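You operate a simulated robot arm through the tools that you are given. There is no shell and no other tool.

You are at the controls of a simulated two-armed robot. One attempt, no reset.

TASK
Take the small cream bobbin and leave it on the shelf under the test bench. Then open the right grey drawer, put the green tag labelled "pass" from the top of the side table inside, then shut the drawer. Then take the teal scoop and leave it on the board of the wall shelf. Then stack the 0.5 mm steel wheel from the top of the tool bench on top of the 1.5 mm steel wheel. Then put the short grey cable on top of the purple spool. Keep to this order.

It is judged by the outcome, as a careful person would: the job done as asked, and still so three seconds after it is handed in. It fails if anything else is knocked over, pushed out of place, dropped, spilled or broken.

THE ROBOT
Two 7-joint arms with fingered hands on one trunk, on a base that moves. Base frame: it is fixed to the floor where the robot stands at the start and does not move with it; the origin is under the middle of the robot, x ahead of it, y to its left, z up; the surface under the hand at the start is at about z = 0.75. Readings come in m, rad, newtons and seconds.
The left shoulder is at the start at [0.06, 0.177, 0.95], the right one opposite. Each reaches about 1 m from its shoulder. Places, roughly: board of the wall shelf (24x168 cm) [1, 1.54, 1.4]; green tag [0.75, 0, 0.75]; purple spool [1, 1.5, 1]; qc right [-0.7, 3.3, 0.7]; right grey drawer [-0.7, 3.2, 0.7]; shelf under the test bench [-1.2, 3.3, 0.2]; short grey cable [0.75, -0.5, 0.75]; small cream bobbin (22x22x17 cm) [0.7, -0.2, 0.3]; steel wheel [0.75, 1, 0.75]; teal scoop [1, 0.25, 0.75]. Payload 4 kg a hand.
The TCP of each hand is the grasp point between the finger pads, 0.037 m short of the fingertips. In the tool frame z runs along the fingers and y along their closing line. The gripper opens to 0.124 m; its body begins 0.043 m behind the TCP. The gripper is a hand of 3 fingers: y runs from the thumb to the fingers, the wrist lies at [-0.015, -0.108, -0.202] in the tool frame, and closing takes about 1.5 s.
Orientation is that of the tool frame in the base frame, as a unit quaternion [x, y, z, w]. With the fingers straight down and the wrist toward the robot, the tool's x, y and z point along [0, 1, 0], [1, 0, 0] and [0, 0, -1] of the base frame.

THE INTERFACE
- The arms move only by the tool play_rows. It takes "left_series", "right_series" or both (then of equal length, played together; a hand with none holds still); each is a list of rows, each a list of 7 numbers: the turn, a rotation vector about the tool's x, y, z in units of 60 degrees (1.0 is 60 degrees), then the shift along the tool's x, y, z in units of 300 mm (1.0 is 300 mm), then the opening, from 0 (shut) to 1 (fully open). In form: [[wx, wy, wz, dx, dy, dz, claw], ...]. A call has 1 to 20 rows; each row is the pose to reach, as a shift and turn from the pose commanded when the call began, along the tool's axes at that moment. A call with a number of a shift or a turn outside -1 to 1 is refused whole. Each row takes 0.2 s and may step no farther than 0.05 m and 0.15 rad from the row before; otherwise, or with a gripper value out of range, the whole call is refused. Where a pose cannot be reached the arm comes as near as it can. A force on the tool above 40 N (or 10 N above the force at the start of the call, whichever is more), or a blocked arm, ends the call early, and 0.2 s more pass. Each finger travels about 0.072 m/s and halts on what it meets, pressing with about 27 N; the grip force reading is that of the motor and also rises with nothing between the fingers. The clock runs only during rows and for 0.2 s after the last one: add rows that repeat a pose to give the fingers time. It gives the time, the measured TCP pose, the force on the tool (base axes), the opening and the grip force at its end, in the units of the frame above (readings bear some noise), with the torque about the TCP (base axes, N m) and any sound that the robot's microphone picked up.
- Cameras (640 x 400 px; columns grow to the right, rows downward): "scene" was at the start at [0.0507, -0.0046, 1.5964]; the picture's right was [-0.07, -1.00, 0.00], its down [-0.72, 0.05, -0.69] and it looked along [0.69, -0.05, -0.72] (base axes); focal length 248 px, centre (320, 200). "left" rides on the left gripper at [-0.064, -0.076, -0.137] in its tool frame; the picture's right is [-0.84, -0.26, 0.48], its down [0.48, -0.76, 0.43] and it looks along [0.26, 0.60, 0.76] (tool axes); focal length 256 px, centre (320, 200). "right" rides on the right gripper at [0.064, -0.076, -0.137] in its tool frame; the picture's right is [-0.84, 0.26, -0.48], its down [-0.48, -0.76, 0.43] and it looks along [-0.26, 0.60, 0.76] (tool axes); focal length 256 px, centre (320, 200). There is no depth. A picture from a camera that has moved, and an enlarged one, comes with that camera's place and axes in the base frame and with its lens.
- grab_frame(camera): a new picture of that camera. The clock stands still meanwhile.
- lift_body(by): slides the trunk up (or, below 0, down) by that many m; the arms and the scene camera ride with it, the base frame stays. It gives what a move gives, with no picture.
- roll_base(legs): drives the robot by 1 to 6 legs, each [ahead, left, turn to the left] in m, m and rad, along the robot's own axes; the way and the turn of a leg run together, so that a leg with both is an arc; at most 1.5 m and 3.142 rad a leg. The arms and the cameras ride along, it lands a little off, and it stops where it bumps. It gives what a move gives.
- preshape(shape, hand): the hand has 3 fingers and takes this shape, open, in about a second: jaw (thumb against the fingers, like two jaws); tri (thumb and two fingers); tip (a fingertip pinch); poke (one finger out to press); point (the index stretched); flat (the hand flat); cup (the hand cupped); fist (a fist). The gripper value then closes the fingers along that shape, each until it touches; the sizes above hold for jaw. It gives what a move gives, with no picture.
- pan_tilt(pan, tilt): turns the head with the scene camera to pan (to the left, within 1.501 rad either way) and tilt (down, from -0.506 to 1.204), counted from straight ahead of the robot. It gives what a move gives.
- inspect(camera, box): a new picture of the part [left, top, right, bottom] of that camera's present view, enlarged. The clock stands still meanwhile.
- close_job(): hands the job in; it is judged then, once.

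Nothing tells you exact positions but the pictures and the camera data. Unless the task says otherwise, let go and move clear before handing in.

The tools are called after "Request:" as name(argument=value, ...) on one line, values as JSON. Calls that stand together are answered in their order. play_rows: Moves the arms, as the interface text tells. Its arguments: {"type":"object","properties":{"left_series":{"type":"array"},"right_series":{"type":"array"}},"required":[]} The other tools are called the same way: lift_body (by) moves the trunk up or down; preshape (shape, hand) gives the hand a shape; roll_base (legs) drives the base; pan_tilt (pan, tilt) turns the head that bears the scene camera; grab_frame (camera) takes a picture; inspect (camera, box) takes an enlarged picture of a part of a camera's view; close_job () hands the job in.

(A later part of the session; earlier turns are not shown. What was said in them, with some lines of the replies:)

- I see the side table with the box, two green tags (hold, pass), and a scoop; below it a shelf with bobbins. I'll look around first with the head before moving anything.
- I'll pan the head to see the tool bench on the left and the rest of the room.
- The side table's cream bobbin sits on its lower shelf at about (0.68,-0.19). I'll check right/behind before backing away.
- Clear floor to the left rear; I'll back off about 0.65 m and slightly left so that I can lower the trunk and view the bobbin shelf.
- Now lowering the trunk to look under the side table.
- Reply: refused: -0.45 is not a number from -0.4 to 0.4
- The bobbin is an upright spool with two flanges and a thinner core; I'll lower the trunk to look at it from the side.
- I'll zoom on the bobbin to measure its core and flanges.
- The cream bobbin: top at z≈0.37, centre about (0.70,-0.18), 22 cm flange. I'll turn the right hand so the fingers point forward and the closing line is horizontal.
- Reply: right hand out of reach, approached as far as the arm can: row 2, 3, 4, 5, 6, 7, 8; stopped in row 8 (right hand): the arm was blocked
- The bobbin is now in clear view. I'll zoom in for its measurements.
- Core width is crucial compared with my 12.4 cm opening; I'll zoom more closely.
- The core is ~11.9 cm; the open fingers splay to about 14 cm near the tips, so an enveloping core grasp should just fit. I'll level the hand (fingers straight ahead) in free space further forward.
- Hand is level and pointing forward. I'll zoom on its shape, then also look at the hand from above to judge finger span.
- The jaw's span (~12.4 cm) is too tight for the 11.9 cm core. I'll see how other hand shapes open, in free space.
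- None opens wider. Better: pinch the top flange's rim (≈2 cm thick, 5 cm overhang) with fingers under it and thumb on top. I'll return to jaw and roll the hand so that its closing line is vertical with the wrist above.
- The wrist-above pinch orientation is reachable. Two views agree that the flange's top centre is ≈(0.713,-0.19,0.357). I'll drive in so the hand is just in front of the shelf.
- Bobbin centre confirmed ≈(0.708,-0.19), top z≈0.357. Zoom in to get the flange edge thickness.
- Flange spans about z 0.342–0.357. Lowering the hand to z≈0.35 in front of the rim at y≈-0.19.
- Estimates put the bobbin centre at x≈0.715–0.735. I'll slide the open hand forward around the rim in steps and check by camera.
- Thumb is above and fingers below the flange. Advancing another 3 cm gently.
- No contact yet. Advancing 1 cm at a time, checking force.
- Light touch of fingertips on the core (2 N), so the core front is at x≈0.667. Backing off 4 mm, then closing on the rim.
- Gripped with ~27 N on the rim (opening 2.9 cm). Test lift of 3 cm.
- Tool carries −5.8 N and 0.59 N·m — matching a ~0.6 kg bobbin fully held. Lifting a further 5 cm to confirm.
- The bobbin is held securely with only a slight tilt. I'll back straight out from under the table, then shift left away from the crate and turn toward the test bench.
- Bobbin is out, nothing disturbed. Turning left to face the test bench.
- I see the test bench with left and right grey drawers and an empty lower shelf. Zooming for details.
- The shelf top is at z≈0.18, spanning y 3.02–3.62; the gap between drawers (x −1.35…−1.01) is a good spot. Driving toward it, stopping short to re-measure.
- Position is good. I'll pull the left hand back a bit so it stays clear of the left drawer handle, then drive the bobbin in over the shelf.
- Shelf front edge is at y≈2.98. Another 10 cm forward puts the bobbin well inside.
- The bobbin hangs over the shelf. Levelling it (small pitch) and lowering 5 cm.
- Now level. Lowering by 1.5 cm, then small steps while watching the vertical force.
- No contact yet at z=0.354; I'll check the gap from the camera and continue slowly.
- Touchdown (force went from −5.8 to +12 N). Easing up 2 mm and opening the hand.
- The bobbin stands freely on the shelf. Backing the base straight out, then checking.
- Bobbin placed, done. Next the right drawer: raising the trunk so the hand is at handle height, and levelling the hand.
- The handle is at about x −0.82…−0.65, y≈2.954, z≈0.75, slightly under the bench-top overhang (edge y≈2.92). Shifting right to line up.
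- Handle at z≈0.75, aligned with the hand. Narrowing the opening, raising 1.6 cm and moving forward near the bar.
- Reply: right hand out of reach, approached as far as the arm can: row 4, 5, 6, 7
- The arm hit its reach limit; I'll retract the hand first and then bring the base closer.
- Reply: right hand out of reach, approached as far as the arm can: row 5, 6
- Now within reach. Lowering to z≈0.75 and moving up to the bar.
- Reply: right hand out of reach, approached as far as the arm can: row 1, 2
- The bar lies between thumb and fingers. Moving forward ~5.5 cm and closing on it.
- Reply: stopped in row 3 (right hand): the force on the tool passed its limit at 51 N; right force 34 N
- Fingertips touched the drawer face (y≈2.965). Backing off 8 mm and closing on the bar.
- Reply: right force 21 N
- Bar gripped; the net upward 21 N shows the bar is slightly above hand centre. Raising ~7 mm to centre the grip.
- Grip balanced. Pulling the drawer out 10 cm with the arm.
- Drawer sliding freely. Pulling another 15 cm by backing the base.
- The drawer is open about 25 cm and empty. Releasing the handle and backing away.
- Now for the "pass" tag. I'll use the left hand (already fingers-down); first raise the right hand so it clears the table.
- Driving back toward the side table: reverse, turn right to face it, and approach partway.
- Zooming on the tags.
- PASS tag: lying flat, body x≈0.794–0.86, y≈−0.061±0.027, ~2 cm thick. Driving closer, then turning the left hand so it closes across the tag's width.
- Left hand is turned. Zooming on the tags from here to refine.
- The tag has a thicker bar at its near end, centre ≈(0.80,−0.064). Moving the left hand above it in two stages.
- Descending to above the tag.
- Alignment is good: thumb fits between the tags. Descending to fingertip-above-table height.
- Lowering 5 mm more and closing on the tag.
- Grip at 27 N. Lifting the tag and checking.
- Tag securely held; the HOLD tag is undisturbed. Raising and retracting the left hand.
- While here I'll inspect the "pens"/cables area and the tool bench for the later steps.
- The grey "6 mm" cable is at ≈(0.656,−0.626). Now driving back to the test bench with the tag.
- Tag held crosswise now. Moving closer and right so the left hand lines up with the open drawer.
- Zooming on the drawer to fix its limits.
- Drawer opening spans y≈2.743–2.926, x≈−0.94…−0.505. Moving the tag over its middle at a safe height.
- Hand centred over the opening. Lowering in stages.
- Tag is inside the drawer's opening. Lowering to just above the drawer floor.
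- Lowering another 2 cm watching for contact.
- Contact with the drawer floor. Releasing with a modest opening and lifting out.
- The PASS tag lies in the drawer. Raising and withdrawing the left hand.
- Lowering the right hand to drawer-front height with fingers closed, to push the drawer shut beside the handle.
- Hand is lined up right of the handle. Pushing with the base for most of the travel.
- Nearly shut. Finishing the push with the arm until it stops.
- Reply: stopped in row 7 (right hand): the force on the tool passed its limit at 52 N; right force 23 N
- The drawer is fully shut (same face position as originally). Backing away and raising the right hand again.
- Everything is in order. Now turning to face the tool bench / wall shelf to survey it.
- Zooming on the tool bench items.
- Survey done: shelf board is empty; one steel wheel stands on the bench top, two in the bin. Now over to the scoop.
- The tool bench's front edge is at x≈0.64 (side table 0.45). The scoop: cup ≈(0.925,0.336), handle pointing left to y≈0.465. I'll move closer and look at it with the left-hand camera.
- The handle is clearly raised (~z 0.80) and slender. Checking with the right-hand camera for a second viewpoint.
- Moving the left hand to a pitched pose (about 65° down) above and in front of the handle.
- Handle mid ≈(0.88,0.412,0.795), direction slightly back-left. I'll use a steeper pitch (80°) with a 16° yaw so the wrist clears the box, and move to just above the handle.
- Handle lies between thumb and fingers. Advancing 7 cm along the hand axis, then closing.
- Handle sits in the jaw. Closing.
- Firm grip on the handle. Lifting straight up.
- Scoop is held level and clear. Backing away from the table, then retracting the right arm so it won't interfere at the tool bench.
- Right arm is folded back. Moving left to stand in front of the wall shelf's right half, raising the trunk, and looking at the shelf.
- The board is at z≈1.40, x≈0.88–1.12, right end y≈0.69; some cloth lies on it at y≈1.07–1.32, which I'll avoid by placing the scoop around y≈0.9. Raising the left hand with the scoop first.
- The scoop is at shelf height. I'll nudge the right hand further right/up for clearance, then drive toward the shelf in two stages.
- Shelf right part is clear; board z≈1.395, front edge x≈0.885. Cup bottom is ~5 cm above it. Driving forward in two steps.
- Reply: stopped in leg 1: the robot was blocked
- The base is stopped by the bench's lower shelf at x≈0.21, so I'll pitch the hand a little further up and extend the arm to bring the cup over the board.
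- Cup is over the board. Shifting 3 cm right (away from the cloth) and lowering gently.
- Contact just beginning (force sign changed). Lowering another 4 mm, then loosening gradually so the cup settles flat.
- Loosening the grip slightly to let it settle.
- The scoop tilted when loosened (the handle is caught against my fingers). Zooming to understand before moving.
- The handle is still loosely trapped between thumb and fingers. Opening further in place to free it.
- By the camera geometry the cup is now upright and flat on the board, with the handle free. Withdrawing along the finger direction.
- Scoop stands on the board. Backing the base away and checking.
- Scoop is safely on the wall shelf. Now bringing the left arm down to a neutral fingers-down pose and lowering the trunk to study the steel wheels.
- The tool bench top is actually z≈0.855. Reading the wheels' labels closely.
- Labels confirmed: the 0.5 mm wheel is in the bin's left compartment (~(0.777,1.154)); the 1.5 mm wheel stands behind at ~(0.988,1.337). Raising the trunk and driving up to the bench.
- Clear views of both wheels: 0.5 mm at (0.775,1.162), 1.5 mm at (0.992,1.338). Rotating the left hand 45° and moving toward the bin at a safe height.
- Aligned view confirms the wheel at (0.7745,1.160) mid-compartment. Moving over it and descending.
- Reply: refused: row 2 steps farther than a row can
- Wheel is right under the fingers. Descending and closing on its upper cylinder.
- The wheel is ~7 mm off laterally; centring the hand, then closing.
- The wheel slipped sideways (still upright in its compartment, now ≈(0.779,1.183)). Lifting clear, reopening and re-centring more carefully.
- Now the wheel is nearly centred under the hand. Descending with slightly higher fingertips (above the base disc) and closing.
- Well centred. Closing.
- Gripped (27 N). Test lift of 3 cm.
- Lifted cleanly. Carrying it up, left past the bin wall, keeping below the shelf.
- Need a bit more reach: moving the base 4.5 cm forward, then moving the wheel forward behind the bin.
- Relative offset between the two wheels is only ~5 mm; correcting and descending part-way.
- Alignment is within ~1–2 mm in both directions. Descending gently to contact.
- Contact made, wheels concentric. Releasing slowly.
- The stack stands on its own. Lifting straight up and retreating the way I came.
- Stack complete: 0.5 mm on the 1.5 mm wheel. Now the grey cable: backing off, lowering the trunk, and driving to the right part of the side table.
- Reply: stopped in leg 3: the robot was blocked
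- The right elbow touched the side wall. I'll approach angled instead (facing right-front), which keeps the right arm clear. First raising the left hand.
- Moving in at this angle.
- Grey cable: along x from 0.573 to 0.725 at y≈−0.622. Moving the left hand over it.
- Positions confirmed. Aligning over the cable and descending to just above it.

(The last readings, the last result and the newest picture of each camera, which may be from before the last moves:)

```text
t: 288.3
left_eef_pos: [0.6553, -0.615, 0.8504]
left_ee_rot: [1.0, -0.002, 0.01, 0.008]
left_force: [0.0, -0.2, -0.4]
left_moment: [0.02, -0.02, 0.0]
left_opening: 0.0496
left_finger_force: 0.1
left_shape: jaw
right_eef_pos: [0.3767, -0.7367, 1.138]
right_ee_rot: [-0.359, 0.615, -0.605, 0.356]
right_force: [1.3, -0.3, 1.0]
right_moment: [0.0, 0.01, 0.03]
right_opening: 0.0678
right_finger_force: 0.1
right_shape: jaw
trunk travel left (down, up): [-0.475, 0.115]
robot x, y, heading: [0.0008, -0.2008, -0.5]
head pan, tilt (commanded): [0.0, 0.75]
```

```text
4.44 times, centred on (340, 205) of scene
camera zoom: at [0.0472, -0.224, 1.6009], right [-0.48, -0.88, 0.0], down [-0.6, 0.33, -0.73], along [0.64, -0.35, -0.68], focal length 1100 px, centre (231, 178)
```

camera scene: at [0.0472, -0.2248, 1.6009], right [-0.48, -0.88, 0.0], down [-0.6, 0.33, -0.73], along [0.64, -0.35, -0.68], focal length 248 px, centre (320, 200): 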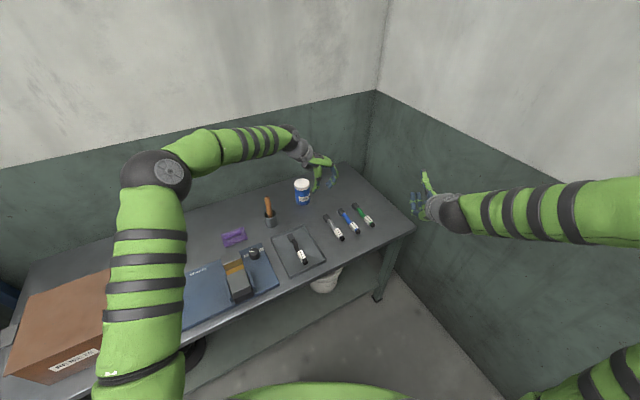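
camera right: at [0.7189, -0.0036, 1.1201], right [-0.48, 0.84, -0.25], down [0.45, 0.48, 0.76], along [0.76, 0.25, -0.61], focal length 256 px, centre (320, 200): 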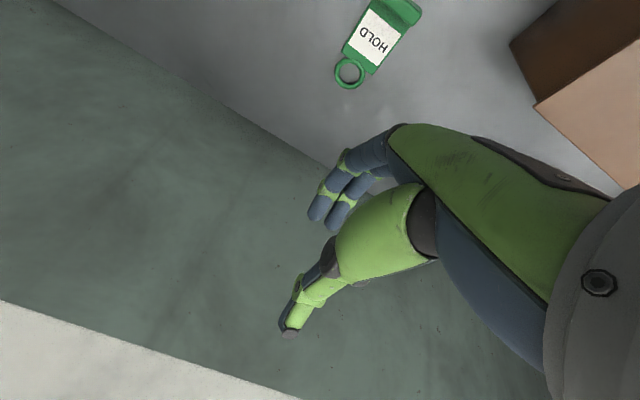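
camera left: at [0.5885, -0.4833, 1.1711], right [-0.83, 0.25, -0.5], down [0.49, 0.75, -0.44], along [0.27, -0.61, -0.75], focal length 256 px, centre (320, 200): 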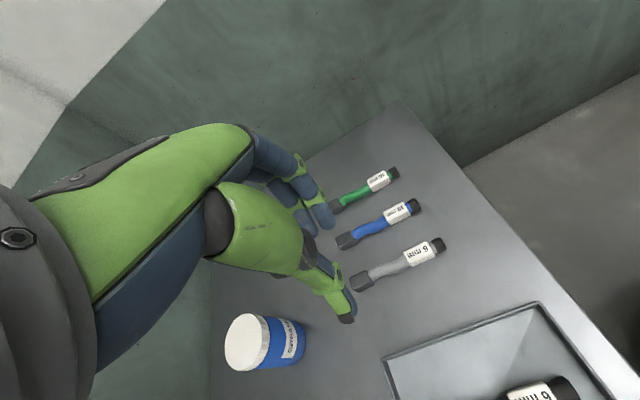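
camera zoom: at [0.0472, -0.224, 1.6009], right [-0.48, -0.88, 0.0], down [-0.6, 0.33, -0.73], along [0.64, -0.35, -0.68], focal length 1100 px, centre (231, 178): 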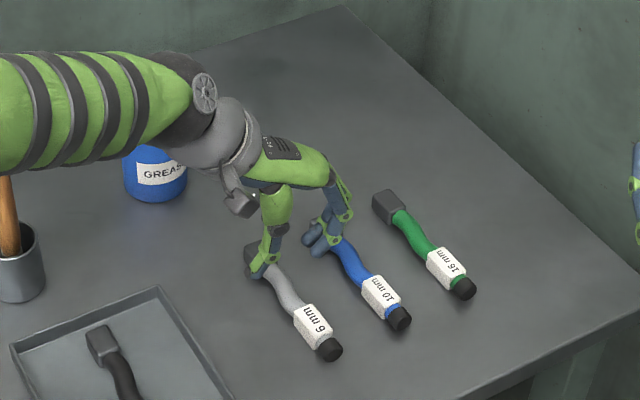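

Lined up with the grey wire. Final descent and closing.

Request:
play_rows(left_series=[[0, 0, 0, -0.002, 0.005, 0.07, 0.4], [0, 0, 0, -0.004, 0.008, 0.14, 0.4], [0, 0, 0, -0.004, 0.008, 0.19, 0.4]])

Request:
inspect(camera="left", box=[240, 140, 480, 340])

Request:
inspect(camera="scene", box=[290, 160, 390, 250])

```text
t: 289.1
left_eef_pos: [0.6538, -0.6178, 0.7922]
left_ee_rot: [1.0, -0.001, 0.01, 0.007]
left_force: [0.1, -0.1, -0.2]
left_moment: [-0.05, 0.03, -0.03]
left_opening: 0.05
left_finger_force: 0.0
left_shape: jaw
right_eef_pos: [0.3762, -0.737, 1.1372]
right_ee_rot: [-0.359, 0.615, -0.605, 0.356]
right_force: [0.1, 0.5, 0.0]
right_moment: [0.02, -0.03, 0.0]
right_opening: 0.068
right_finger_force: 0.0
right_shape: jaw
trunk travel left (down, up): [-0.475, 0.115]
robot x, y, heading: [0.0048, -0.1979, -0.499]
head pan, tilt (commanded): [0.0, 0.75]
```

```text
2.00 times, centred on (360, 240) of left
camera zoom: at [0.5886, -0.5405, 0.9245], right [-0.83, 0.25, -0.5], down [0.49, 0.75, -0.44], along [0.27, -0.61, -0.75], focal length 512 px, centre (240, 120)
```

zoom: 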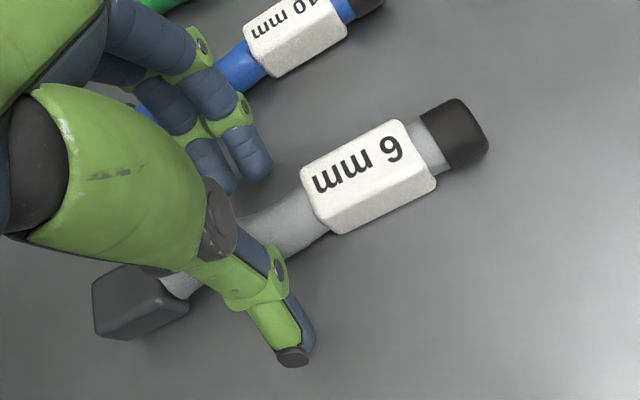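

```text
4.44 times, centred on (340, 205) of scene
camera zoom: at [0.0471, -0.224, 1.6009], right [-0.48, -0.88, 0.0], down [-0.6, 0.33, -0.73], along [0.64, -0.35, -0.68], focal length 1100 px, centre (231, 178)
```

zoom: 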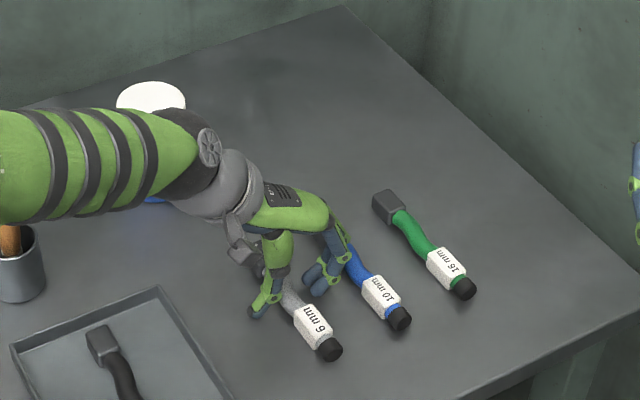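

Wire is between the thumb and fingers; neighbours clear. Closing.

Request:
play_rows(left_series=[[0, 0, 0, 0, 0, 0, 0.3], [0, 0, 0, 0, 0, 0, 0.2], [0, 0, 0, 0, 0, 0, 0.1], [0, 0, 0, 0, 0, 0, 0], [0, 0, 0, 0, 0, 0, 0], [0, 0, 0, 0, 0, 0, 0]])

Request:
inspect(camera="left", box=[240, 140, 480, 340])

```text
t: 290.5
left_eef_pos: [0.6549, -0.6188, 0.7924]
left_ee_rot: [1.0, -0.002, 0.011, 0.008]
left_force: [-0.8, -0.2, 2.2]
left_moment: [0.02, -0.01, 0.02]
left_opening: 0.016
left_finger_force: 27.0
left_shape: jaw
right_eef_pos: [0.3764, -0.7384, 1.1368]
right_ee_rot: [-0.36, 0.613, -0.605, 0.357]
right_force: [0.3, 0.3, -0.3]
right_moment: [-0.01, 0.0, -0.02]
right_opening: 0.068
right_finger_force: 0.1
right_shape: jaw
trunk travel left (down, up): [-0.475, 0.115]
robot x, y, heading: [0.0016, -0.1975, -0.498]
head pan, tilt (commanded): [0.0, 0.75]
```

```text
2.00 times, centred on (360, 240) of left
camera zoom: at [0.5886, -0.5404, 0.9252], right [-0.83, 0.25, -0.5], down [0.49, 0.75, -0.44], along [0.27, -0.61, -0.75], focal length 512 px, centre (240, 120)
```

zoom: 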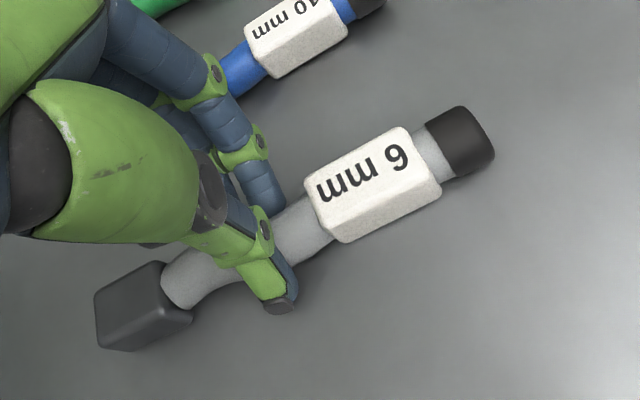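

Gripped at the wire. Lifting it and checking.

Request:
play_rows(left_series=[[0, 0, 0, 0, 0, -0.04, 0], [0, 0, 0, 0, 0, -0.1, 0], [0, 0, 0, 0, 0, -0.2, 0], [0, 0, 0, 0, 0, -0.33, 0], [0, 0, 0, 0, 0, -0.46, 0], [0, 0, 0, 0, 0, -0.6, 0], [0, 0, 0, 0, 0, -0.74, 0], [0, 0, 0, 0, 0, -0.88, 0]])

Request:
inspect(camera="left", box=[240, 140, 480, 340])

Request:
grab_frame(camera="scene")

```text
t: 292.3
left_eef_pos: [0.65, -0.6153, 1.0572]
left_ee_rot: [1.0, -0.001, 0.011, 0.008]
left_force: [-0.1, 0.6, -0.7]
left_moment: [0.01, -0.02, -0.02]
left_opening: 0.0155
left_finger_force: 26.5
left_shape: jaw
right_eef_pos: [0.3779, -0.7383, 1.1381]
right_ee_rot: [-0.36, 0.614, -0.605, 0.357]
right_force: [-0.2, 0.1, 0.0]
right_moment: [-0.01, 0.01, 0.0]
right_opening: 0.0681
right_finger_force: 0.2
right_shape: jaw
trunk travel left (down, up): [-0.475, 0.115]
robot x, y, heading: [0.0021, -0.2016, -0.496]
head pan, tilt (commanded): [0.0, 0.75]
```

```text
2.00 times, centred on (360, 240) of left
camera zoom: at [0.5837, -0.5373, 1.1902], right [-0.83, 0.25, -0.5], down [0.49, 0.75, -0.44], along [0.27, -0.61, -0.75], focal length 512 px, centre (240, 120)
```

zoom: 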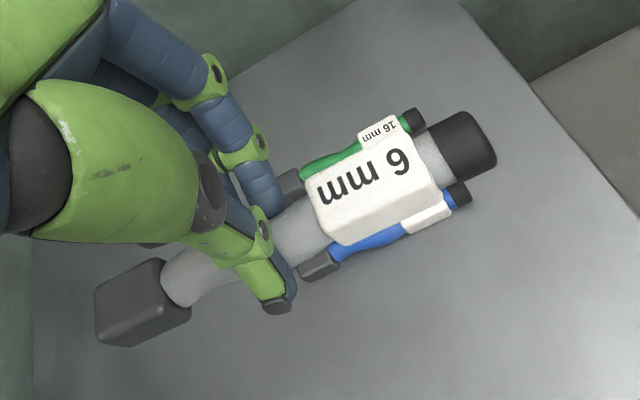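

```text
taken
camera scene: at [0.0465, -0.2238, 1.6009], right [-0.48, -0.88, 0.0], down [-0.6, 0.33, -0.73], along [0.64, -0.35, -0.68], focal length 248 px, centre (320, 200)
```

scene: 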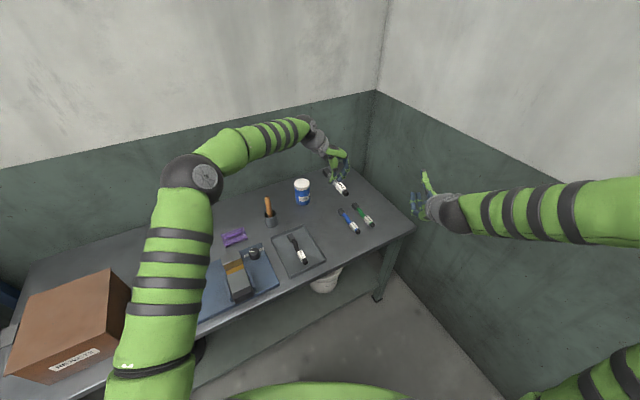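

Cable held level. Bringing the hand back toward the robot, then reversing away from the table.

Request:
play_rows(left_series=[[0, 0, 0, -0.02, -0.13, -0.02, 0], [0, 0, 0, -0.04, -0.26, -0.04, 0], [0, 0, 0, -0.06, -0.39, -0.06, 0], [0, 0, 0, -0.08, -0.52, -0.08, 0], [0, 0, 0, -0.1, -0.65, -0.1, 0], [0, 0, 0, -0.12, -0.78, -0.12, 0], [0, 0, 0, -0.14, -0.91, -0.13, 0], [0, 0, 0, -0.15, -1.0, -0.13, 0]])

Request:
roll_base(legs=[[-0.3, -0.1, 0], [0, 0.15, 0.5], [0, 1.3, 0], [0, 0.5, 0]])

Request:
pan_tilt(pan=0.15, tilt=0.65)

Request:
grab_frame(camera="scene")

```text
t: 294.1
left_eef_pos: [0.6042, -0.3108, 1.0879]
left_ee_rot: [1.0, -0.001, 0.011, 0.007]
left_force: [0.1, 0.8, -0.9]
left_moment: [0.0, -0.01, 0.02]
left_opening: 0.0153
left_finger_force: 26.5
left_shape: jaw
right_eef_pos: [0.3767, -0.7377, 1.1376]
right_ee_rot: [-0.359, 0.614, -0.606, 0.356]
right_force: [0.5, 0.0, -0.3]
right_moment: [0.03, 0.01, 0.05]
right_opening: 0.0683
right_finger_force: 0.0
right_shape: jaw
trunk travel left (down, up): [-0.475, 0.115]
robot x, y, heading: [-0.0006, -0.1977, -0.499]
head pan, tilt (commanded): [0.0, 0.75]
```

```text
t: 306.2
left_eef_pos: [0.3695, 1.9476, 1.0874]
left_ee_rot: [0.975, 0.224, 0.012, 0.005]
left_force: [-0.3, -0.2, -0.1]
left_moment: [-0.03, 0.0, 0.02]
left_opening: 0.0152
left_finger_force: 26.8
left_shape: jaw
right_eef_pos: [0.3523, 1.4643, 1.1387]
right_ee_rot: [-0.488, 0.517, -0.51, 0.483]
right_force: [0.1, -0.2, -0.2]
right_moment: [0.0, 0.01, 0.0]
right_opening: 0.0679
right_finger_force: 0.1
right_shape: jaw
trunk travel left (down, up): [-0.475, 0.115]
robot x, y, heading: [-0.2219, 1.7836, -0.048]
head pan, tilt (commanded): [0.0, 0.75]
```

```text
t: 306.9
left_eef_pos: [0.3706, 1.9465, 1.0875]
left_ee_rot: [0.975, 0.222, 0.012, 0.006]
left_force: [0.6, -1.0, -1.1]
left_moment: [-0.01, 0.01, -0.01]
left_opening: 0.0153
left_finger_force: 26.6
left_shape: jaw
right_eef_pos: [0.352, 1.4641, 1.1385]
right_ee_rot: [-0.488, 0.518, -0.511, 0.483]
right_force: [-0.9, 0.2, -0.5]
right_moment: [0.01, 0.02, -0.03]
right_opening: 0.0681
right_finger_force: 0.1
right_shape: jaw
trunk travel left (down, up): [-0.475, 0.115]
robot x, y, heading: [-0.2244, 1.7828, -0.045]
head pan, tilt (commanded): [0.15, 0.649]
```

```text
taken
camera scene: at [-0.1653, 1.7948, 1.6095], right [0.1, -0.99, 0.0], down [-0.6, -0.06, -0.8], along [0.79, 0.08, -0.6], focal length 248 px, centre (320, 200)
```

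scene: 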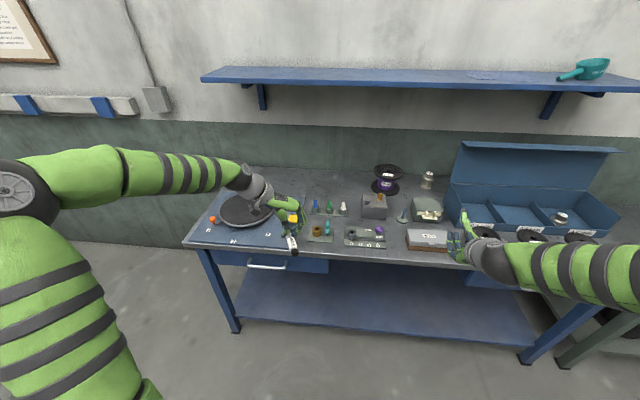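

The spool and the wheel stack are both in view. Zooming on the purple spool to get its top's position.

Request:
inspect(camera="scene", box=[360, 150, 450, 210])

Request:
inspect(camera="scene", box=[230, 180, 330, 260])

```text
6.67 times, centred on (405, 180) of scene
camera zoom: at [-0.1653, 1.7948, 1.6095], right [0.1, -0.99, 0.0], down [-0.6, -0.06, -0.8], along [0.79, 0.08, -0.6], focal length 1650 px, centre (-247, 333)
```

zoom: 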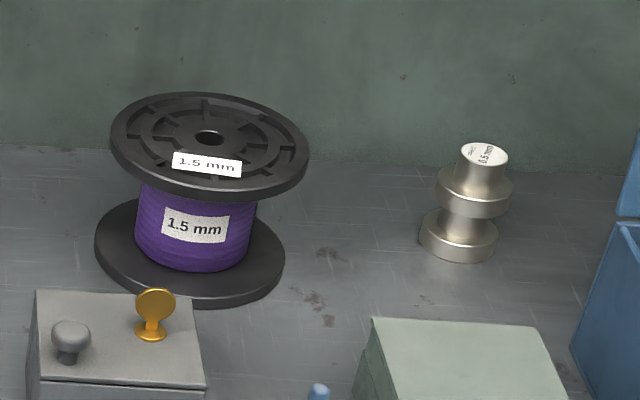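

```text
5.00 times, centred on (280, 220) of scene
camera zoom: at [-0.1653, 1.7948, 1.6095], right [0.1, -0.99, 0.0], down [-0.6, -0.06, -0.8], along [0.79, 0.08, -0.6], focal length 1238 px, centre (520, 100)
```

zoom: 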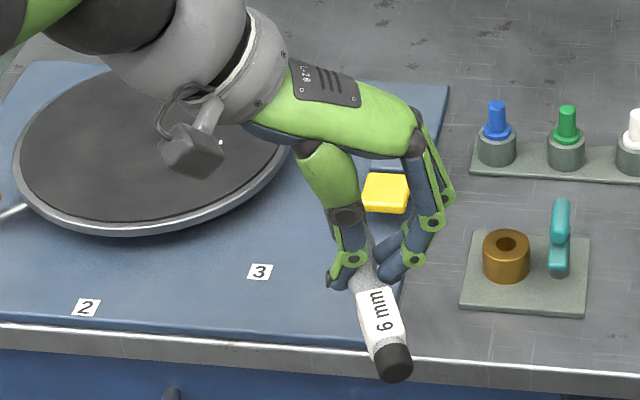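

Spool top ≈(0.958,1.5615), z≈0.964, diameter ≈15 cm — just the cable's length. Rotating the hand so the cable lies along y, and driving up to the bench.

Request:
play_rows(left_series=[[0, 0, -0.12, 0, 0, 0, 0], [0, 0, -0.24, 0, 0, 0, 0], [0, 0, -0.36, 0, 0, 0, 0], [0, 0, -0.48, 0, 0, 0, 0], [0, 0, -0.6, 0, 0, 0, 0], [0, 0, -0.72, 0, 0, 0, 0], [0, 0, -0.84, 0, 0, 0, 0], [0, 0, -0.96, 0, 0, 0, 0]])

Request:
roll_base(legs=[[0, -0.37, 0.046], [0.4, 0, 0]])

Request:
pan_tilt(pan=0.2, tilt=0.7)

Request:
grab_frame(camera="scene")

Request:
grab_frame(camera="left")

```text
t: 308.7
left_eef_pos: [0.3693, 1.9461, 1.088]
left_ee_rot: [0.747, 0.665, 0.008, 0.01]
left_force: [0.7, 0.1, -1.7]
left_moment: [0.01, 0.0, -0.02]
left_opening: 0.0153
left_finger_force: 26.8
left_shape: jaw
right_eef_pos: [0.3515, 1.4635, 1.1369]
right_ee_rot: [-0.488, 0.518, -0.511, 0.483]
right_force: [-0.2, 0.1, 0.3]
right_moment: [0.01, -0.01, 0.02]
right_opening: 0.068
right_finger_force: 0.0
right_shape: jaw
trunk travel left (down, up): [-0.475, 0.115]
robot x, y, heading: [-0.2221, 1.7811, -0.044]
head pan, tilt (commanded): [0.15, 0.649]
```

```text
t: 313.1
left_eef_pos: [0.7533, 1.6125, 1.0871]
left_ee_rot: [0.728, 0.685, 0.009, 0.01]
left_force: [-0.8, 0.7, -1.7]
left_moment: [0.02, -0.03, 0.02]
left_opening: 0.0151
left_finger_force: 26.5
left_shape: jaw
right_eef_pos: [0.7635, 1.1294, 1.1383]
right_ee_rot: [-0.503, 0.504, -0.496, 0.497]
right_force: [0.2, -0.1, -0.5]
right_moment: [-0.02, -0.02, 0.0]
right_opening: 0.0678
right_finger_force: 0.1
right_shape: jaw
trunk travel left (down, up): [-0.475, 0.115]
robot x, y, heading: [0.1704, 1.4146, 0.006]
head pan, tilt (commanded): [0.15, 0.649]
```

```text
t: 313.8
left_eef_pos: [0.7542, 1.6116, 1.087]
left_ee_rot: [0.729, 0.685, 0.008, 0.01]
left_force: [-0.4, -0.3, -0.2]
left_moment: [-0.02, 0.03, -0.01]
left_opening: 0.0153
left_finger_force: 27.1
left_shape: jaw
right_eef_pos: [0.7617, 1.1286, 1.1386]
right_ee_rot: [-0.502, 0.504, -0.497, 0.497]
right_force: [0.3, 0.0, 0.1]
right_moment: [0.05, -0.02, 0.0]
right_opening: 0.068
right_finger_force: 0.1
right_shape: jaw
trunk travel left (down, up): [-0.475, 0.115]
robot x, y, heading: [0.1702, 1.4189, 0.005]
head pan, tilt (commanded): [0.201, 0.7]
```

```text
taken
camera scene: at [0.2247, 1.4354, 1.6052], right [0.21, -0.98, 0.0], down [-0.63, -0.13, -0.77], along [0.75, 0.16, -0.64], focal length 248 px, centre (320, 200)
```

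scene: 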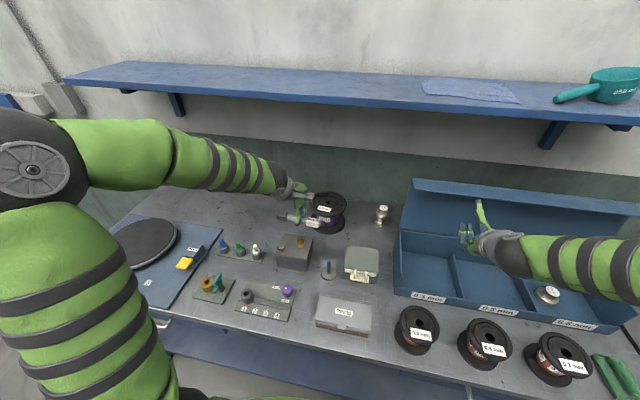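

```text
taken
camera left: at [0.6705, 1.5532, 1.2206], right [-0.29, -0.82, -0.49], down [-0.72, 0.53, -0.46], along [0.63, 0.22, -0.75], focal length 256 px, centre (320, 200)
```

left: 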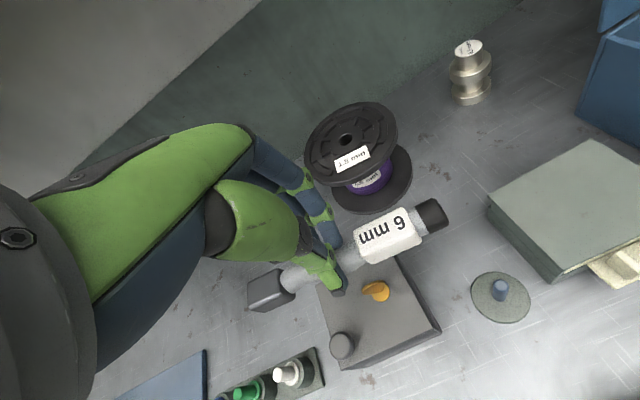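

Moving the cable over the spool with clearance.

Request:
play_rows(left_series=[[0, 0, 0, -0.02, 0.11, 0.04, 0], [0, 0, 0, -0.04, 0.23, 0.08, 0], [0, 0, 0, -0.06, 0.35, 0.11, 0], [0, 0, 0, -0.08, 0.47, 0.13, 0], [0, 0, 0, -0.1, 0.58, 0.15, 0], [0, 0, 0, -0.117, 0.679, 0.158, 0], [0, 0, 0, -0.117, 0.679, 0.158, 0]])

Request:
inspect(camera="scene", box=[270, 160, 370, 240])

Request:
grab_frame(camera="left")

```text
t: 315.4
left_eef_pos: [0.9566, 1.5665, 1.0448]
left_ee_rot: [0.728, 0.685, 0.008, 0.01]
left_force: [0.9, -0.5, -0.6]
left_moment: [0.05, 0.0, 0.01]
left_opening: 0.0152
left_finger_force: 26.9
left_shape: jaw
right_eef_pos: [0.762, 1.129, 1.138]
right_ee_rot: [-0.502, 0.504, -0.497, 0.497]
right_force: [-0.3, 0.9, 0.2]
right_moment: [0.0, -0.04, 0.02]
right_opening: 0.068
right_finger_force: 0.0
right_shape: jaw
trunk travel left (down, up): [-0.475, 0.115]
robot x, y, heading: [0.1699, 1.4214, 0.005]
head pan, tilt (commanded): [0.201, 0.7]
```

```text
5.00 times, centred on (320, 200) of scene
camera zoom: at [0.2245, 1.4355, 1.6052], right [0.21, -0.98, 0.0], down [-0.63, -0.13, -0.76], along [0.75, 0.16, -0.64], focal length 1238 px, centre (320, 200)
```

zoom: 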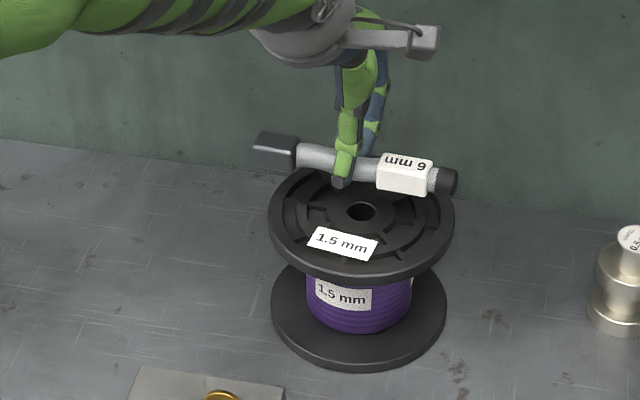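

```text
taken
camera left: at [0.8737, 1.5085, 1.1773], right [-0.29, -0.82, -0.49], down [-0.72, 0.53, -0.46], along [0.63, 0.22, -0.75], focal length 256 px, centre (320, 200)
```

left: 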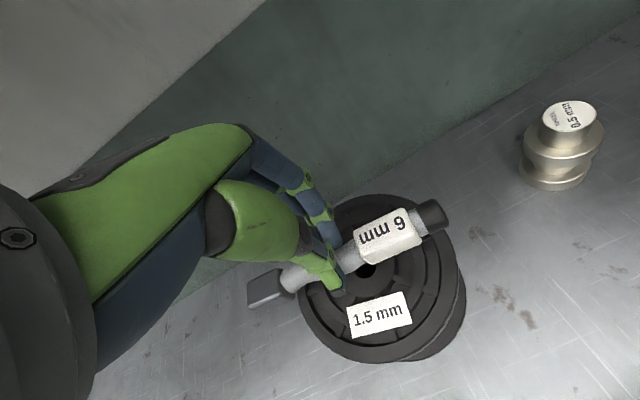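

Cable is centred over the spool top. Lowering.

Request:
play_rows(left_series=[[0, 0, 0, -0.012, 0.012, 0.05, 0], [0, 0, 0, -0.012, 0.011, 0.1, 0], [0, 0, 0, -0.012, 0.011, 0.117, 0]])

Request:
play_rows(left_series=[[0, 0, 0, 0, 0, 0.01, 0], [0, 0, 0, 0, 0, 0.017, 0]])

Request:
inspect(camera="scene", box=[270, 160, 370, 240])

```text
t: 316.2
left_eef_pos: [0.9617, 1.5611, 1.0096]
left_ee_rot: [0.728, 0.685, 0.008, 0.01]
left_force: [-0.2, 0.3, -1.1]
left_moment: [0.0, -0.01, 0.03]
left_opening: 0.0152
left_finger_force: 26.9
left_shape: jaw
right_eef_pos: [0.7615, 1.13, 1.1374]
right_ee_rot: [-0.502, 0.504, -0.497, 0.497]
right_force: [0.6, -0.5, 0.5]
right_moment: [0.02, 0.01, -0.02]
right_opening: 0.0679
right_finger_force: 0.2
right_shape: jaw
trunk travel left (down, up): [-0.475, 0.115]
robot x, y, heading: [0.1723, 1.4207, 0.004]
head pan, tilt (commanded): [0.201, 0.7]
```

```text
t: 316.8
left_eef_pos: [0.9593, 1.5606, 1.0061]
left_ee_rot: [0.728, 0.685, 0.008, 0.01]
left_force: [0.6, -0.6, -0.9]
left_moment: [0.0, -0.02, -0.02]
left_opening: 0.0153
left_finger_force: 26.9
left_shape: jaw
right_eef_pos: [0.762, 1.1309, 1.1367]
right_ee_rot: [-0.502, 0.504, -0.497, 0.497]
right_force: [0.2, 0.0, -0.3]
right_moment: [0.01, 0.02, -0.02]
right_opening: 0.0681
right_finger_force: 0.0
right_shape: jaw
trunk travel left (down, up): [-0.475, 0.115]
robot x, y, heading: [0.1738, 1.4174, 0.008]
head pan, tilt (commanded): [0.201, 0.7]
```

```text
5.00 times, centred on (320, 200) of scene
camera zoom: at [0.2249, 1.4354, 1.6051], right [0.21, -0.98, 0.0], down [-0.63, -0.13, -0.76], along [0.75, 0.16, -0.64], focal length 1238 px, centre (320, 200)
```

zoom: 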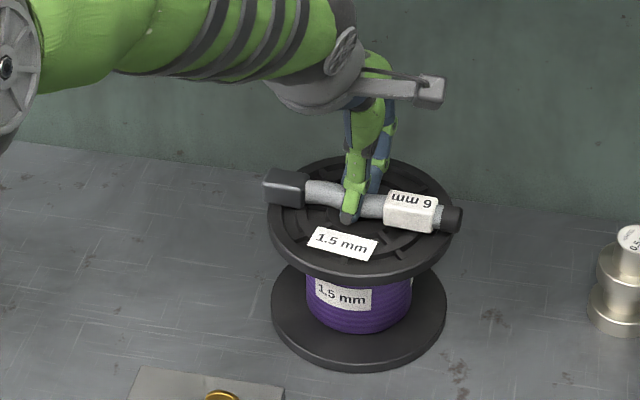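

Request:
play_rows(left_series=[[0, 0, 0, 0, 0, 0.01, 0]])

Request:
play_rows(left_series=[[0, 0, 0, 0, 0, 0.01, 0]])

Request:
play_rows(left_series=[[0, 0, 0, 0, 0, 0.01, 0]])

```text
t: 317.2
left_eef_pos: [0.9607, 1.5612, 1.004]
left_ee_rot: [0.728, 0.685, 0.01, 0.011]
left_force: [-0.3, 0.8, 5.6]
left_moment: [0.04, 0.01, 0.03]
left_opening: 0.0149
left_finger_force: 26.5
left_shape: jaw
right_eef_pos: [0.7616, 1.1297, 1.1379]
right_ee_rot: [-0.502, 0.504, -0.497, 0.498]
right_force: [0.2, 0.0, 0.4]
right_moment: [0.0, -0.02, 0.01]
right_opening: 0.0681
right_finger_force: 0.0
right_shape: jaw
trunk travel left (down, up): [-0.475, 0.115]
robot x, y, heading: [0.1696, 1.4157, 0.003]
head pan, tilt (commanded): [0.201, 0.7]
```

```text
t: 317.6
left_eef_pos: [0.96, 1.5621, 1.0024]
left_ee_rot: [0.728, 0.685, 0.01, 0.014]
left_force: [-1.8, 1.3, 19.3]
left_moment: [0.04, 0.04, 0.03]
left_opening: 0.0154
left_finger_force: 26.9
left_shape: jaw
right_eef_pos: [0.7592, 1.1293, 1.1384]
right_ee_rot: [-0.501, 0.505, -0.497, 0.497]
right_force: [-0.4, -0.3, 0.4]
right_moment: [-0.01, 0.01, 0.0]
right_opening: 0.068
right_finger_force: 0.1
right_shape: jaw
trunk travel left (down, up): [-0.475, 0.115]
robot x, y, heading: [0.1711, 1.4225, 0.004]
head pan, tilt (commanded): [0.201, 0.7]
```

```text
t: 318.0
left_eef_pos: [0.9601, 1.5602, 1.0017]
left_ee_rot: [0.728, 0.685, 0.012, 0.015]
left_force: [0.0, 3.2, 34.3]
left_moment: [0.11, -0.03, 0.06]
left_opening: 0.0157
left_finger_force: 26.9
left_shape: jaw
right_eef_pos: [0.7599, 1.1294, 1.1393]
right_ee_rot: [-0.501, 0.504, -0.498, 0.497]
right_force: [0.3, -0.4, 0.2]
right_moment: [-0.02, -0.02, 0.02]
right_opening: 0.0682
right_finger_force: 0.2
right_shape: jaw
trunk travel left (down, up): [-0.475, 0.115]
robot x, y, heading: [0.1737, 1.4179, 0.005]
head pan, tilt (commanded): [0.201, 0.7]
```

Firm contact reached (a bit more than needed). Easing up 5 mm, then releasing.

Request:
play_rows(left_series=[[0, 0, 0, 0, 0, -0.012, 0], [0, 0, 0, 0, 0, -0.02, 0], [0, 0, 0, 0, 0, -0.02, 0]])

Request:
inspect(camera="scene", box=[270, 160, 370, 240])

```text
t: 318.8
left_eef_pos: [0.9591, 1.5601, 1.0014]
left_ee_rot: [0.728, 0.685, 0.008, 0.011]
left_force: [4.2, 2.2, 18.6]
left_moment: [0.05, -0.14, 0.05]
left_opening: 0.0154
left_finger_force: 26.9
left_shape: jaw
right_eef_pos: [0.7611, 1.1296, 1.1372]
right_ee_rot: [-0.502, 0.504, -0.496, 0.497]
right_force: [-0.2, -0.4, -0.1]
right_moment: [0.04, 0.0, -0.01]
right_opening: 0.068
right_finger_force: 0.1
right_shape: jaw
trunk travel left (down, up): [-0.475, 0.115]
robot x, y, heading: [0.1697, 1.4172, 0.004]
head pan, tilt (commanded): [0.201, 0.7]
```

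```text
5.00 times, centred on (320, 200) of scene
camera zoom: at [0.2235, 1.4353, 1.6051], right [0.21, -0.98, 0.0], down [-0.63, -0.13, -0.77], along [0.75, 0.16, -0.64], focal length 1238 px, centre (320, 200)
```

zoom: 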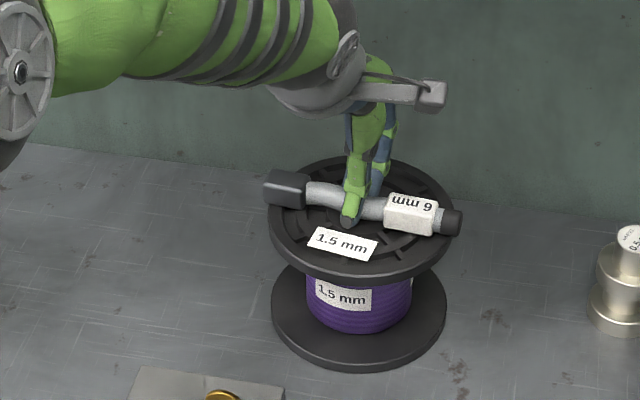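

Request:
play_rows(left_series=[[0, 0, 0, 0, 0, -0.008, 0], [0, 0, 0, 0, 0, -0.01, 0]])

```text
t: 319.4
left_eef_pos: [0.9602, 1.5592, 1.0029]
left_ee_rot: [0.728, 0.685, 0.006, 0.008]
left_force: [-0.5, -0.4, 0.8]
left_moment: [-0.01, -0.02, 0.01]
left_opening: 0.0154
left_finger_force: 26.9
left_shape: jaw
right_eef_pos: [0.7601, 1.1293, 1.1382]
right_ee_rot: [-0.501, 0.504, -0.497, 0.497]
right_force: [-0.1, -0.3, -0.3]
right_moment: [0.03, 0.0, -0.02]
right_opening: 0.0678
right_finger_force: 0.0
right_shape: jaw
trunk travel left (down, up): [-0.475, 0.115]
robot x, y, heading: [0.1743, 1.4172, 0.007]
head pan, tilt (commanded): [0.201, 0.7]
```

Force is now ~0 with the cable resting. Opening the fingers slowly.

Request:
play_rows(left_series=[[0, 0, 0, 0, 0, 0, 0.1], [0, 0, 0, 0, 0, 0, 0.15], [0, 0, 0, 0, 0, 0, 0.2], [0, 0, 0, 0, 0, 0, 0.27], [0, 0, 0, 0, 0, 0, 0.35], [0, 0, 0, 0, 0, 0, 0.42], [0, 0, 0, 0, 0, 0, 0.42]])

Request:
inspect(camera="scene", box=[270, 160, 370, 240])

Request:
grab_frame(camera="left")

```text
t: 321.0
left_eef_pos: [0.9591, 1.56, 1.0063]
left_ee_rot: [0.728, 0.685, 0.008, 0.01]
left_force: [0.3, 1.4, 0.2]
left_moment: [-0.01, 0.01, -0.05]
left_opening: 0.0519
left_finger_force: 0.1
left_shape: jaw
right_eef_pos: [0.7622, 1.1303, 1.1384]
right_ee_rot: [-0.502, 0.504, -0.497, 0.497]
right_force: [-0.5, -0.2, -0.5]
right_moment: [0.01, -0.03, -0.03]
right_opening: 0.068
right_finger_force: 0.1
right_shape: jaw
trunk travel left (down, up): [-0.475, 0.115]
robot x, y, heading: [0.1716, 1.4185, 0.007]
head pan, tilt (commanded): [0.201, 0.7]
```

```text
5.00 times, centred on (320, 200) of scene
camera zoom: at [0.2248, 1.4354, 1.6051], right [0.21, -0.98, 0.0], down [-0.63, -0.13, -0.76], along [0.75, 0.16, -0.64], focal length 1238 px, centre (320, 200)
```

zoom: 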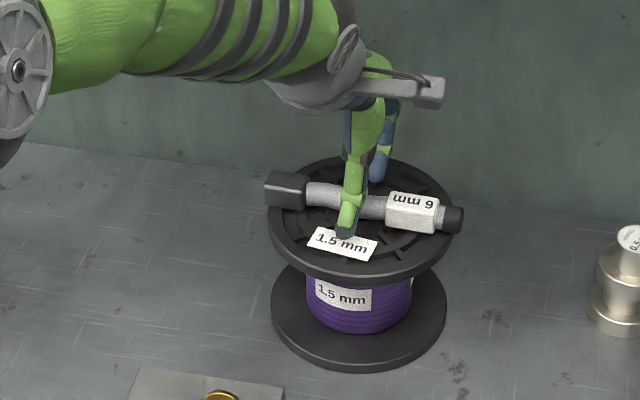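

```text
taken
camera left: at [0.8768, 1.5015, 1.1392], right [-0.29, -0.82, -0.49], down [-0.72, 0.53, -0.46], along [0.63, 0.22, -0.75], focal length 256 px, centre (320, 200)
```

left: 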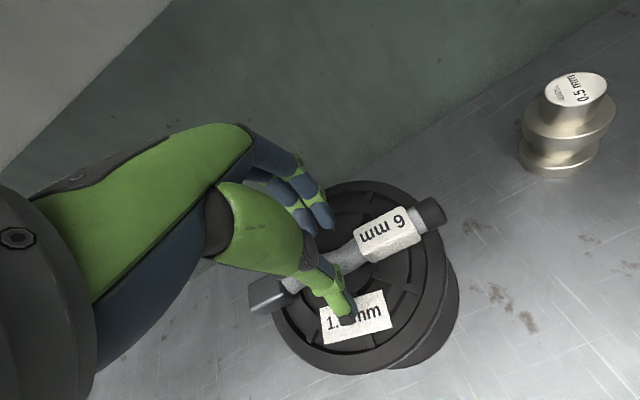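

Cable stays put on the spool. Lifting the hand straight up and withdrawing.

Request:
play_rows(left_series=[[0, 0, 0, 0, 0.002, -0.06, 0.42], [0, 0, 0, 0, 0.004, -0.14, 0.42], [0, 0, 0, 0, 0.006, -0.24, 0.42], [0, 0, 0, 0, -0.08, -0.27, 0.42], [0, 0, 0, 0, -0.22, -0.27, 0.42], [0, 0, 0, 0, -0.37, -0.27, 0.42], [0, 0, 0, 0, -0.52, -0.27, 0.42], [0, 0, 0, 0, -0.67, -0.27, 0.42]])

Request:
inspect(camera="scene", box=[270, 160, 400, 240])

Request:
grab_frame(camera="left")

```text
t: 322.8
left_eef_pos: [0.7575, 1.5701, 1.0784]
left_ee_rot: [0.728, 0.685, 0.009, 0.01]
left_force: [0.5, 0.0, 0.1]
left_moment: [-0.04, -0.01, 0.0]
left_opening: 0.0516
left_finger_force: 0.1
left_shape: jaw
right_eef_pos: [0.7611, 1.1298, 1.1383]
right_ee_rot: [-0.502, 0.505, -0.497, 0.496]
right_force: [0.3, -0.1, 0.5]
right_moment: [-0.01, 0.02, -0.01]
right_opening: 0.0677
right_finger_force: 0.0
right_shape: jaw
trunk travel left (down, up): [-0.475, 0.115]
robot x, y, heading: [0.1649, 1.4186, 0.005]
head pan, tilt (commanded): [0.201, 0.7]
```

```text
4.92 times, centred on (335, 200) of scene
camera zoom: at [0.2236, 1.4352, 1.6052], right [0.21, -0.98, 0.0], down [-0.63, -0.13, -0.77], along [0.75, 0.16, -0.64], focal length 1219 px, centre (246, 200)
```

zoom: 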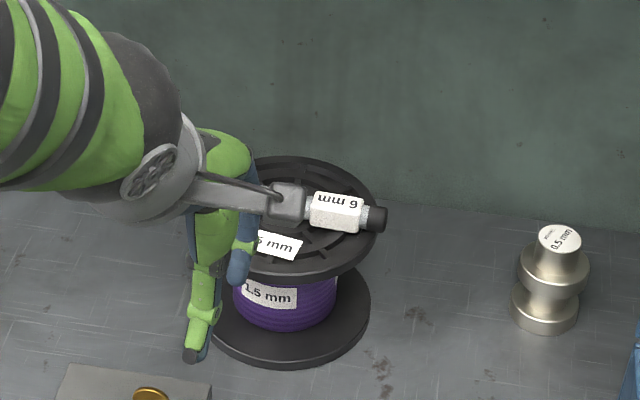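

```text
taken
camera left: at [0.6738, 1.5113, 1.2119], right [-0.29, -0.82, -0.49], down [-0.72, 0.53, -0.46], along [0.63, 0.22, -0.74], focal length 256 px, centre (320, 200)
```

left: 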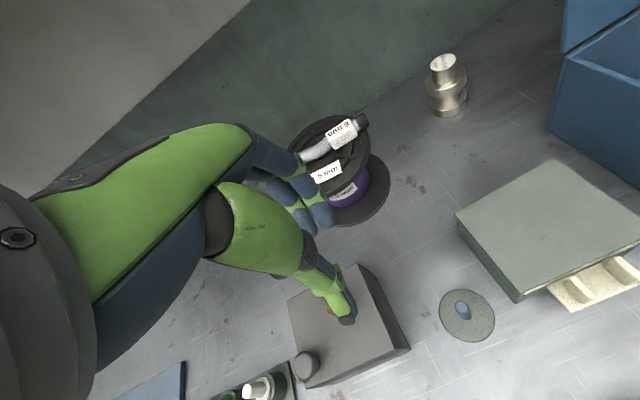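

Backing away for a final check of everything.

Request:
roll_base(legs=[[-0.6, 0, 0]])

Request:
pan_tilt(pan=-0.1, tilt=0.5)

Request:
grab_frame(camera="scene")

Request:
inspect(camera="scene", box=[240, 130, 440, 255])

```text
t: 326.2
left_eef_pos: [0.1555, 1.5657, 1.0785]
left_ee_rot: [0.729, 0.685, 0.01, 0.01]
left_force: [0.5, 0.3, 0.7]
left_moment: [-0.02, 0.0, 0.0]
left_opening: 0.0519
left_finger_force: 0.0
left_shape: jaw
right_eef_pos: [0.1576, 1.124, 1.1386]
right_ee_rot: [-0.501, 0.505, -0.498, 0.496]
right_force: [0.5, 0.6, 1.4]
right_moment: [-0.01, -0.01, 0.03]
right_opening: 0.0679
right_finger_force: 0.0
right_shape: jaw
trunk travel left (down, up): [-0.475, 0.115]
robot x, y, heading: [-0.437, 1.4123, 0.008]
head pan, tilt (commanded): [0.201, 0.7]
```

```text
t: 327.0
left_eef_pos: [0.1541, 1.5655, 1.0785]
left_ee_rot: [0.729, 0.685, 0.009, 0.01]
left_force: [-0.1, 0.2, -0.2]
left_moment: [-0.03, 0.01, 0.01]
left_opening: 0.0518
left_finger_force: 0.1
left_shape: jaw
right_eef_pos: [0.1584, 1.1256, 1.1387]
right_ee_rot: [-0.501, 0.504, -0.498, 0.497]
right_force: [0.0, -0.6, 0.3]
right_moment: [0.0, -0.02, 0.03]
right_opening: 0.0681
right_finger_force: 0.1
right_shape: jaw
trunk travel left (down, up): [-0.475, 0.115]
robot x, y, heading: [-0.4356, 1.4162, 0.005]
head pan, tilt (commanded): [-0.099, 0.499]
```

```text
taken
camera scene: at [-0.3709, 1.4059, 1.6228], right [-0.09, -1.0, 0.0], down [-0.48, 0.04, -0.88], along [0.87, -0.08, -0.48], focal length 248 px, centre (320, 200)
```

scene: 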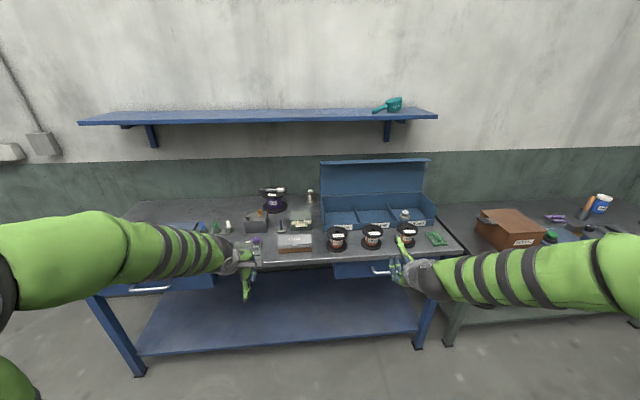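

```text
3.20 times, centred on (340, 192) of scene
camera zoom: at [-0.3709, 1.4059, 1.6228], right [-0.09, -1.0, 0.0], down [-0.48, 0.04, -0.88], along [0.87, -0.08, -0.48], focal length 792 px, centre (256, 224)
```

zoom: 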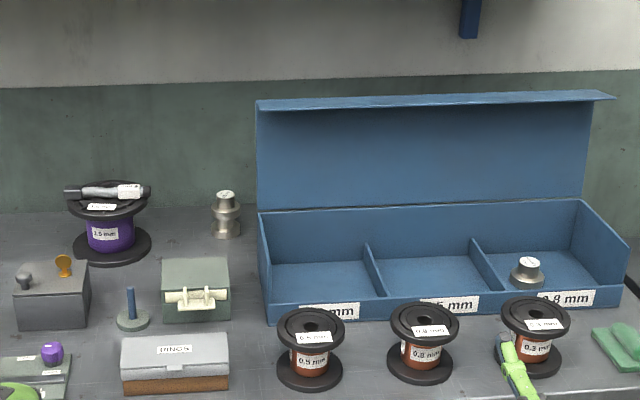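

All five results look right. Double-checking the side table (box and its neighbours) and the scoop.

Request:
inspect(camera="scene", box=[450, 180, 640, 260])

Request:
inspect(camera="scene", box=[340, 85, 440, 135])

Request:
pan_tilt(pan=1.4, tilt=0.45)

Request:
grab_frame(camera="scene")

```text
3.37 times, centred on (545, 220) of scene
camera zoom: at [-0.3709, 1.4059, 1.6228], right [-0.09, -1.0, 0.0], down [-0.48, 0.04, -0.88], along [0.87, -0.08, -0.48], focal length 834 px, centre (-438, 133)
```

zoom: 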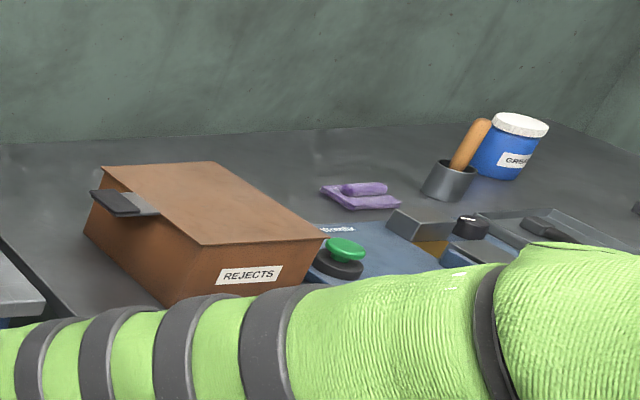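

```text
6.40 times, centred on (390, 110) of scene
camera zoom: at [-0.3709, 1.4059, 1.6228], right [-0.09, -1.0, 0.0], down [-0.48, 0.04, -0.88], along [0.87, -0.08, -0.48], focal length 1584 px, centre (-128, 776)
```

zoom: 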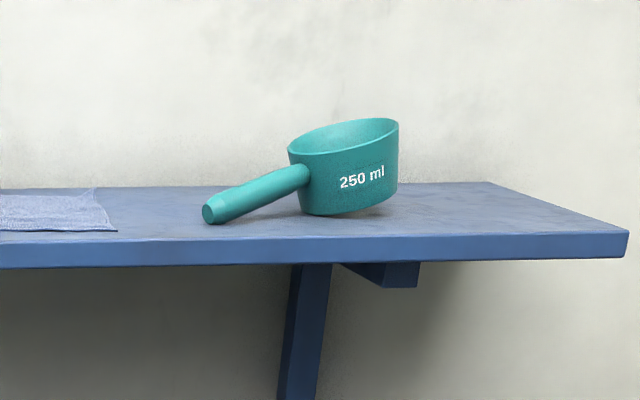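

```text
t: 328.6
left_eef_pos: [0.1551, 1.5653, 1.0785]
left_ee_rot: [0.729, 0.684, 0.008, 0.01]
left_force: [-1.1, 0.1, -0.3]
left_moment: [0.02, 0.01, -0.02]
left_opening: 0.0517
left_finger_force: 0.2
left_shape: jaw
right_eef_pos: [0.1582, 1.1254, 1.1381]
right_ee_rot: [-0.501, 0.505, -0.497, 0.496]
right_force: [0.0, 0.2, 0.4]
right_moment: [0.03, 0.01, -0.01]
right_opening: 0.068
right_finger_force: 0.1
right_shape: jaw
trunk travel left (down, up): [-0.475, 0.115]
robot x, y, heading: [-0.4319, 1.4114, 0.006]
head pan, tilt (commanded): [1.4, 0.45]
```

```text
taken
camera scene: at [-0.4462, 1.505, 1.6273], right [0.99, -0.17, 0.0], down [-0.07, -0.43, -0.9], along [0.15, 0.89, -0.44], focal length 248 px, centre (320, 200)
```

scene: 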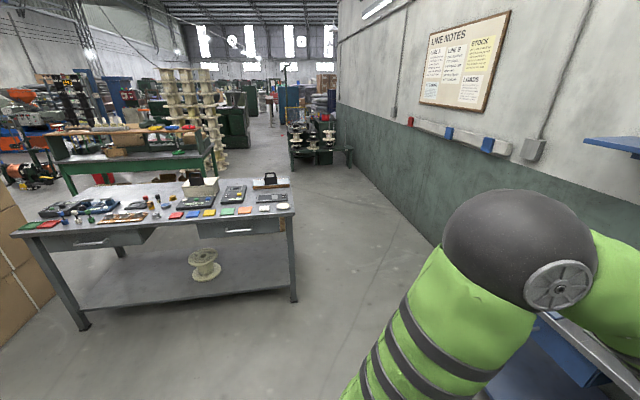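

The rest of the room is as it was: the drawer is shut, the bobbin is on the test bench's shelf, and the side table, its box and tools are where they were. The scoop is on the board, resting on its cup edge and handle. The 0.5 mm wheel is on the 1.5 mm wheel, and the cable is on the purple spool. Both hands are clear, so I'm handing in.

Request:
close_job()

```text
The job is handed in.
```

I finished all five steps in the order you gave and handed the job in; I don't have the verdict.

- **Bobbin:** the small cream bobbin stands upright on the shelf under the test bench.
- **Tag and drawer:** the "pass" tag is inside the right grey drawer, and the drawer is shut.
- **Scoop:** the teal scoop is on the wall shelf board. It isn't sitting level: it tipped about 20° as I let go and now rests on its handle end and the edge of the cup. It was steady in every later picture.
- **Wheels:** the 0.5 mm wheel sits centred on the 1.5 mm wheel. It slipped sideways on my first grip, stayed upright in its compartment, and I picked it up on the second try.
- **Cable:** the short grey cable lies across the top of the purple spool.

**Bumps:** the base was blocked once while I drove up to the tool bench, probably by its lower shelf. It was blocked again near the right wall, most likely by the right elbow. I saw nothing else moved in the last pictures, though I couldn't see all of the side table. I also pressed down harder than needed when setting the cable on the spool, about 34 N, with no sign of harm.
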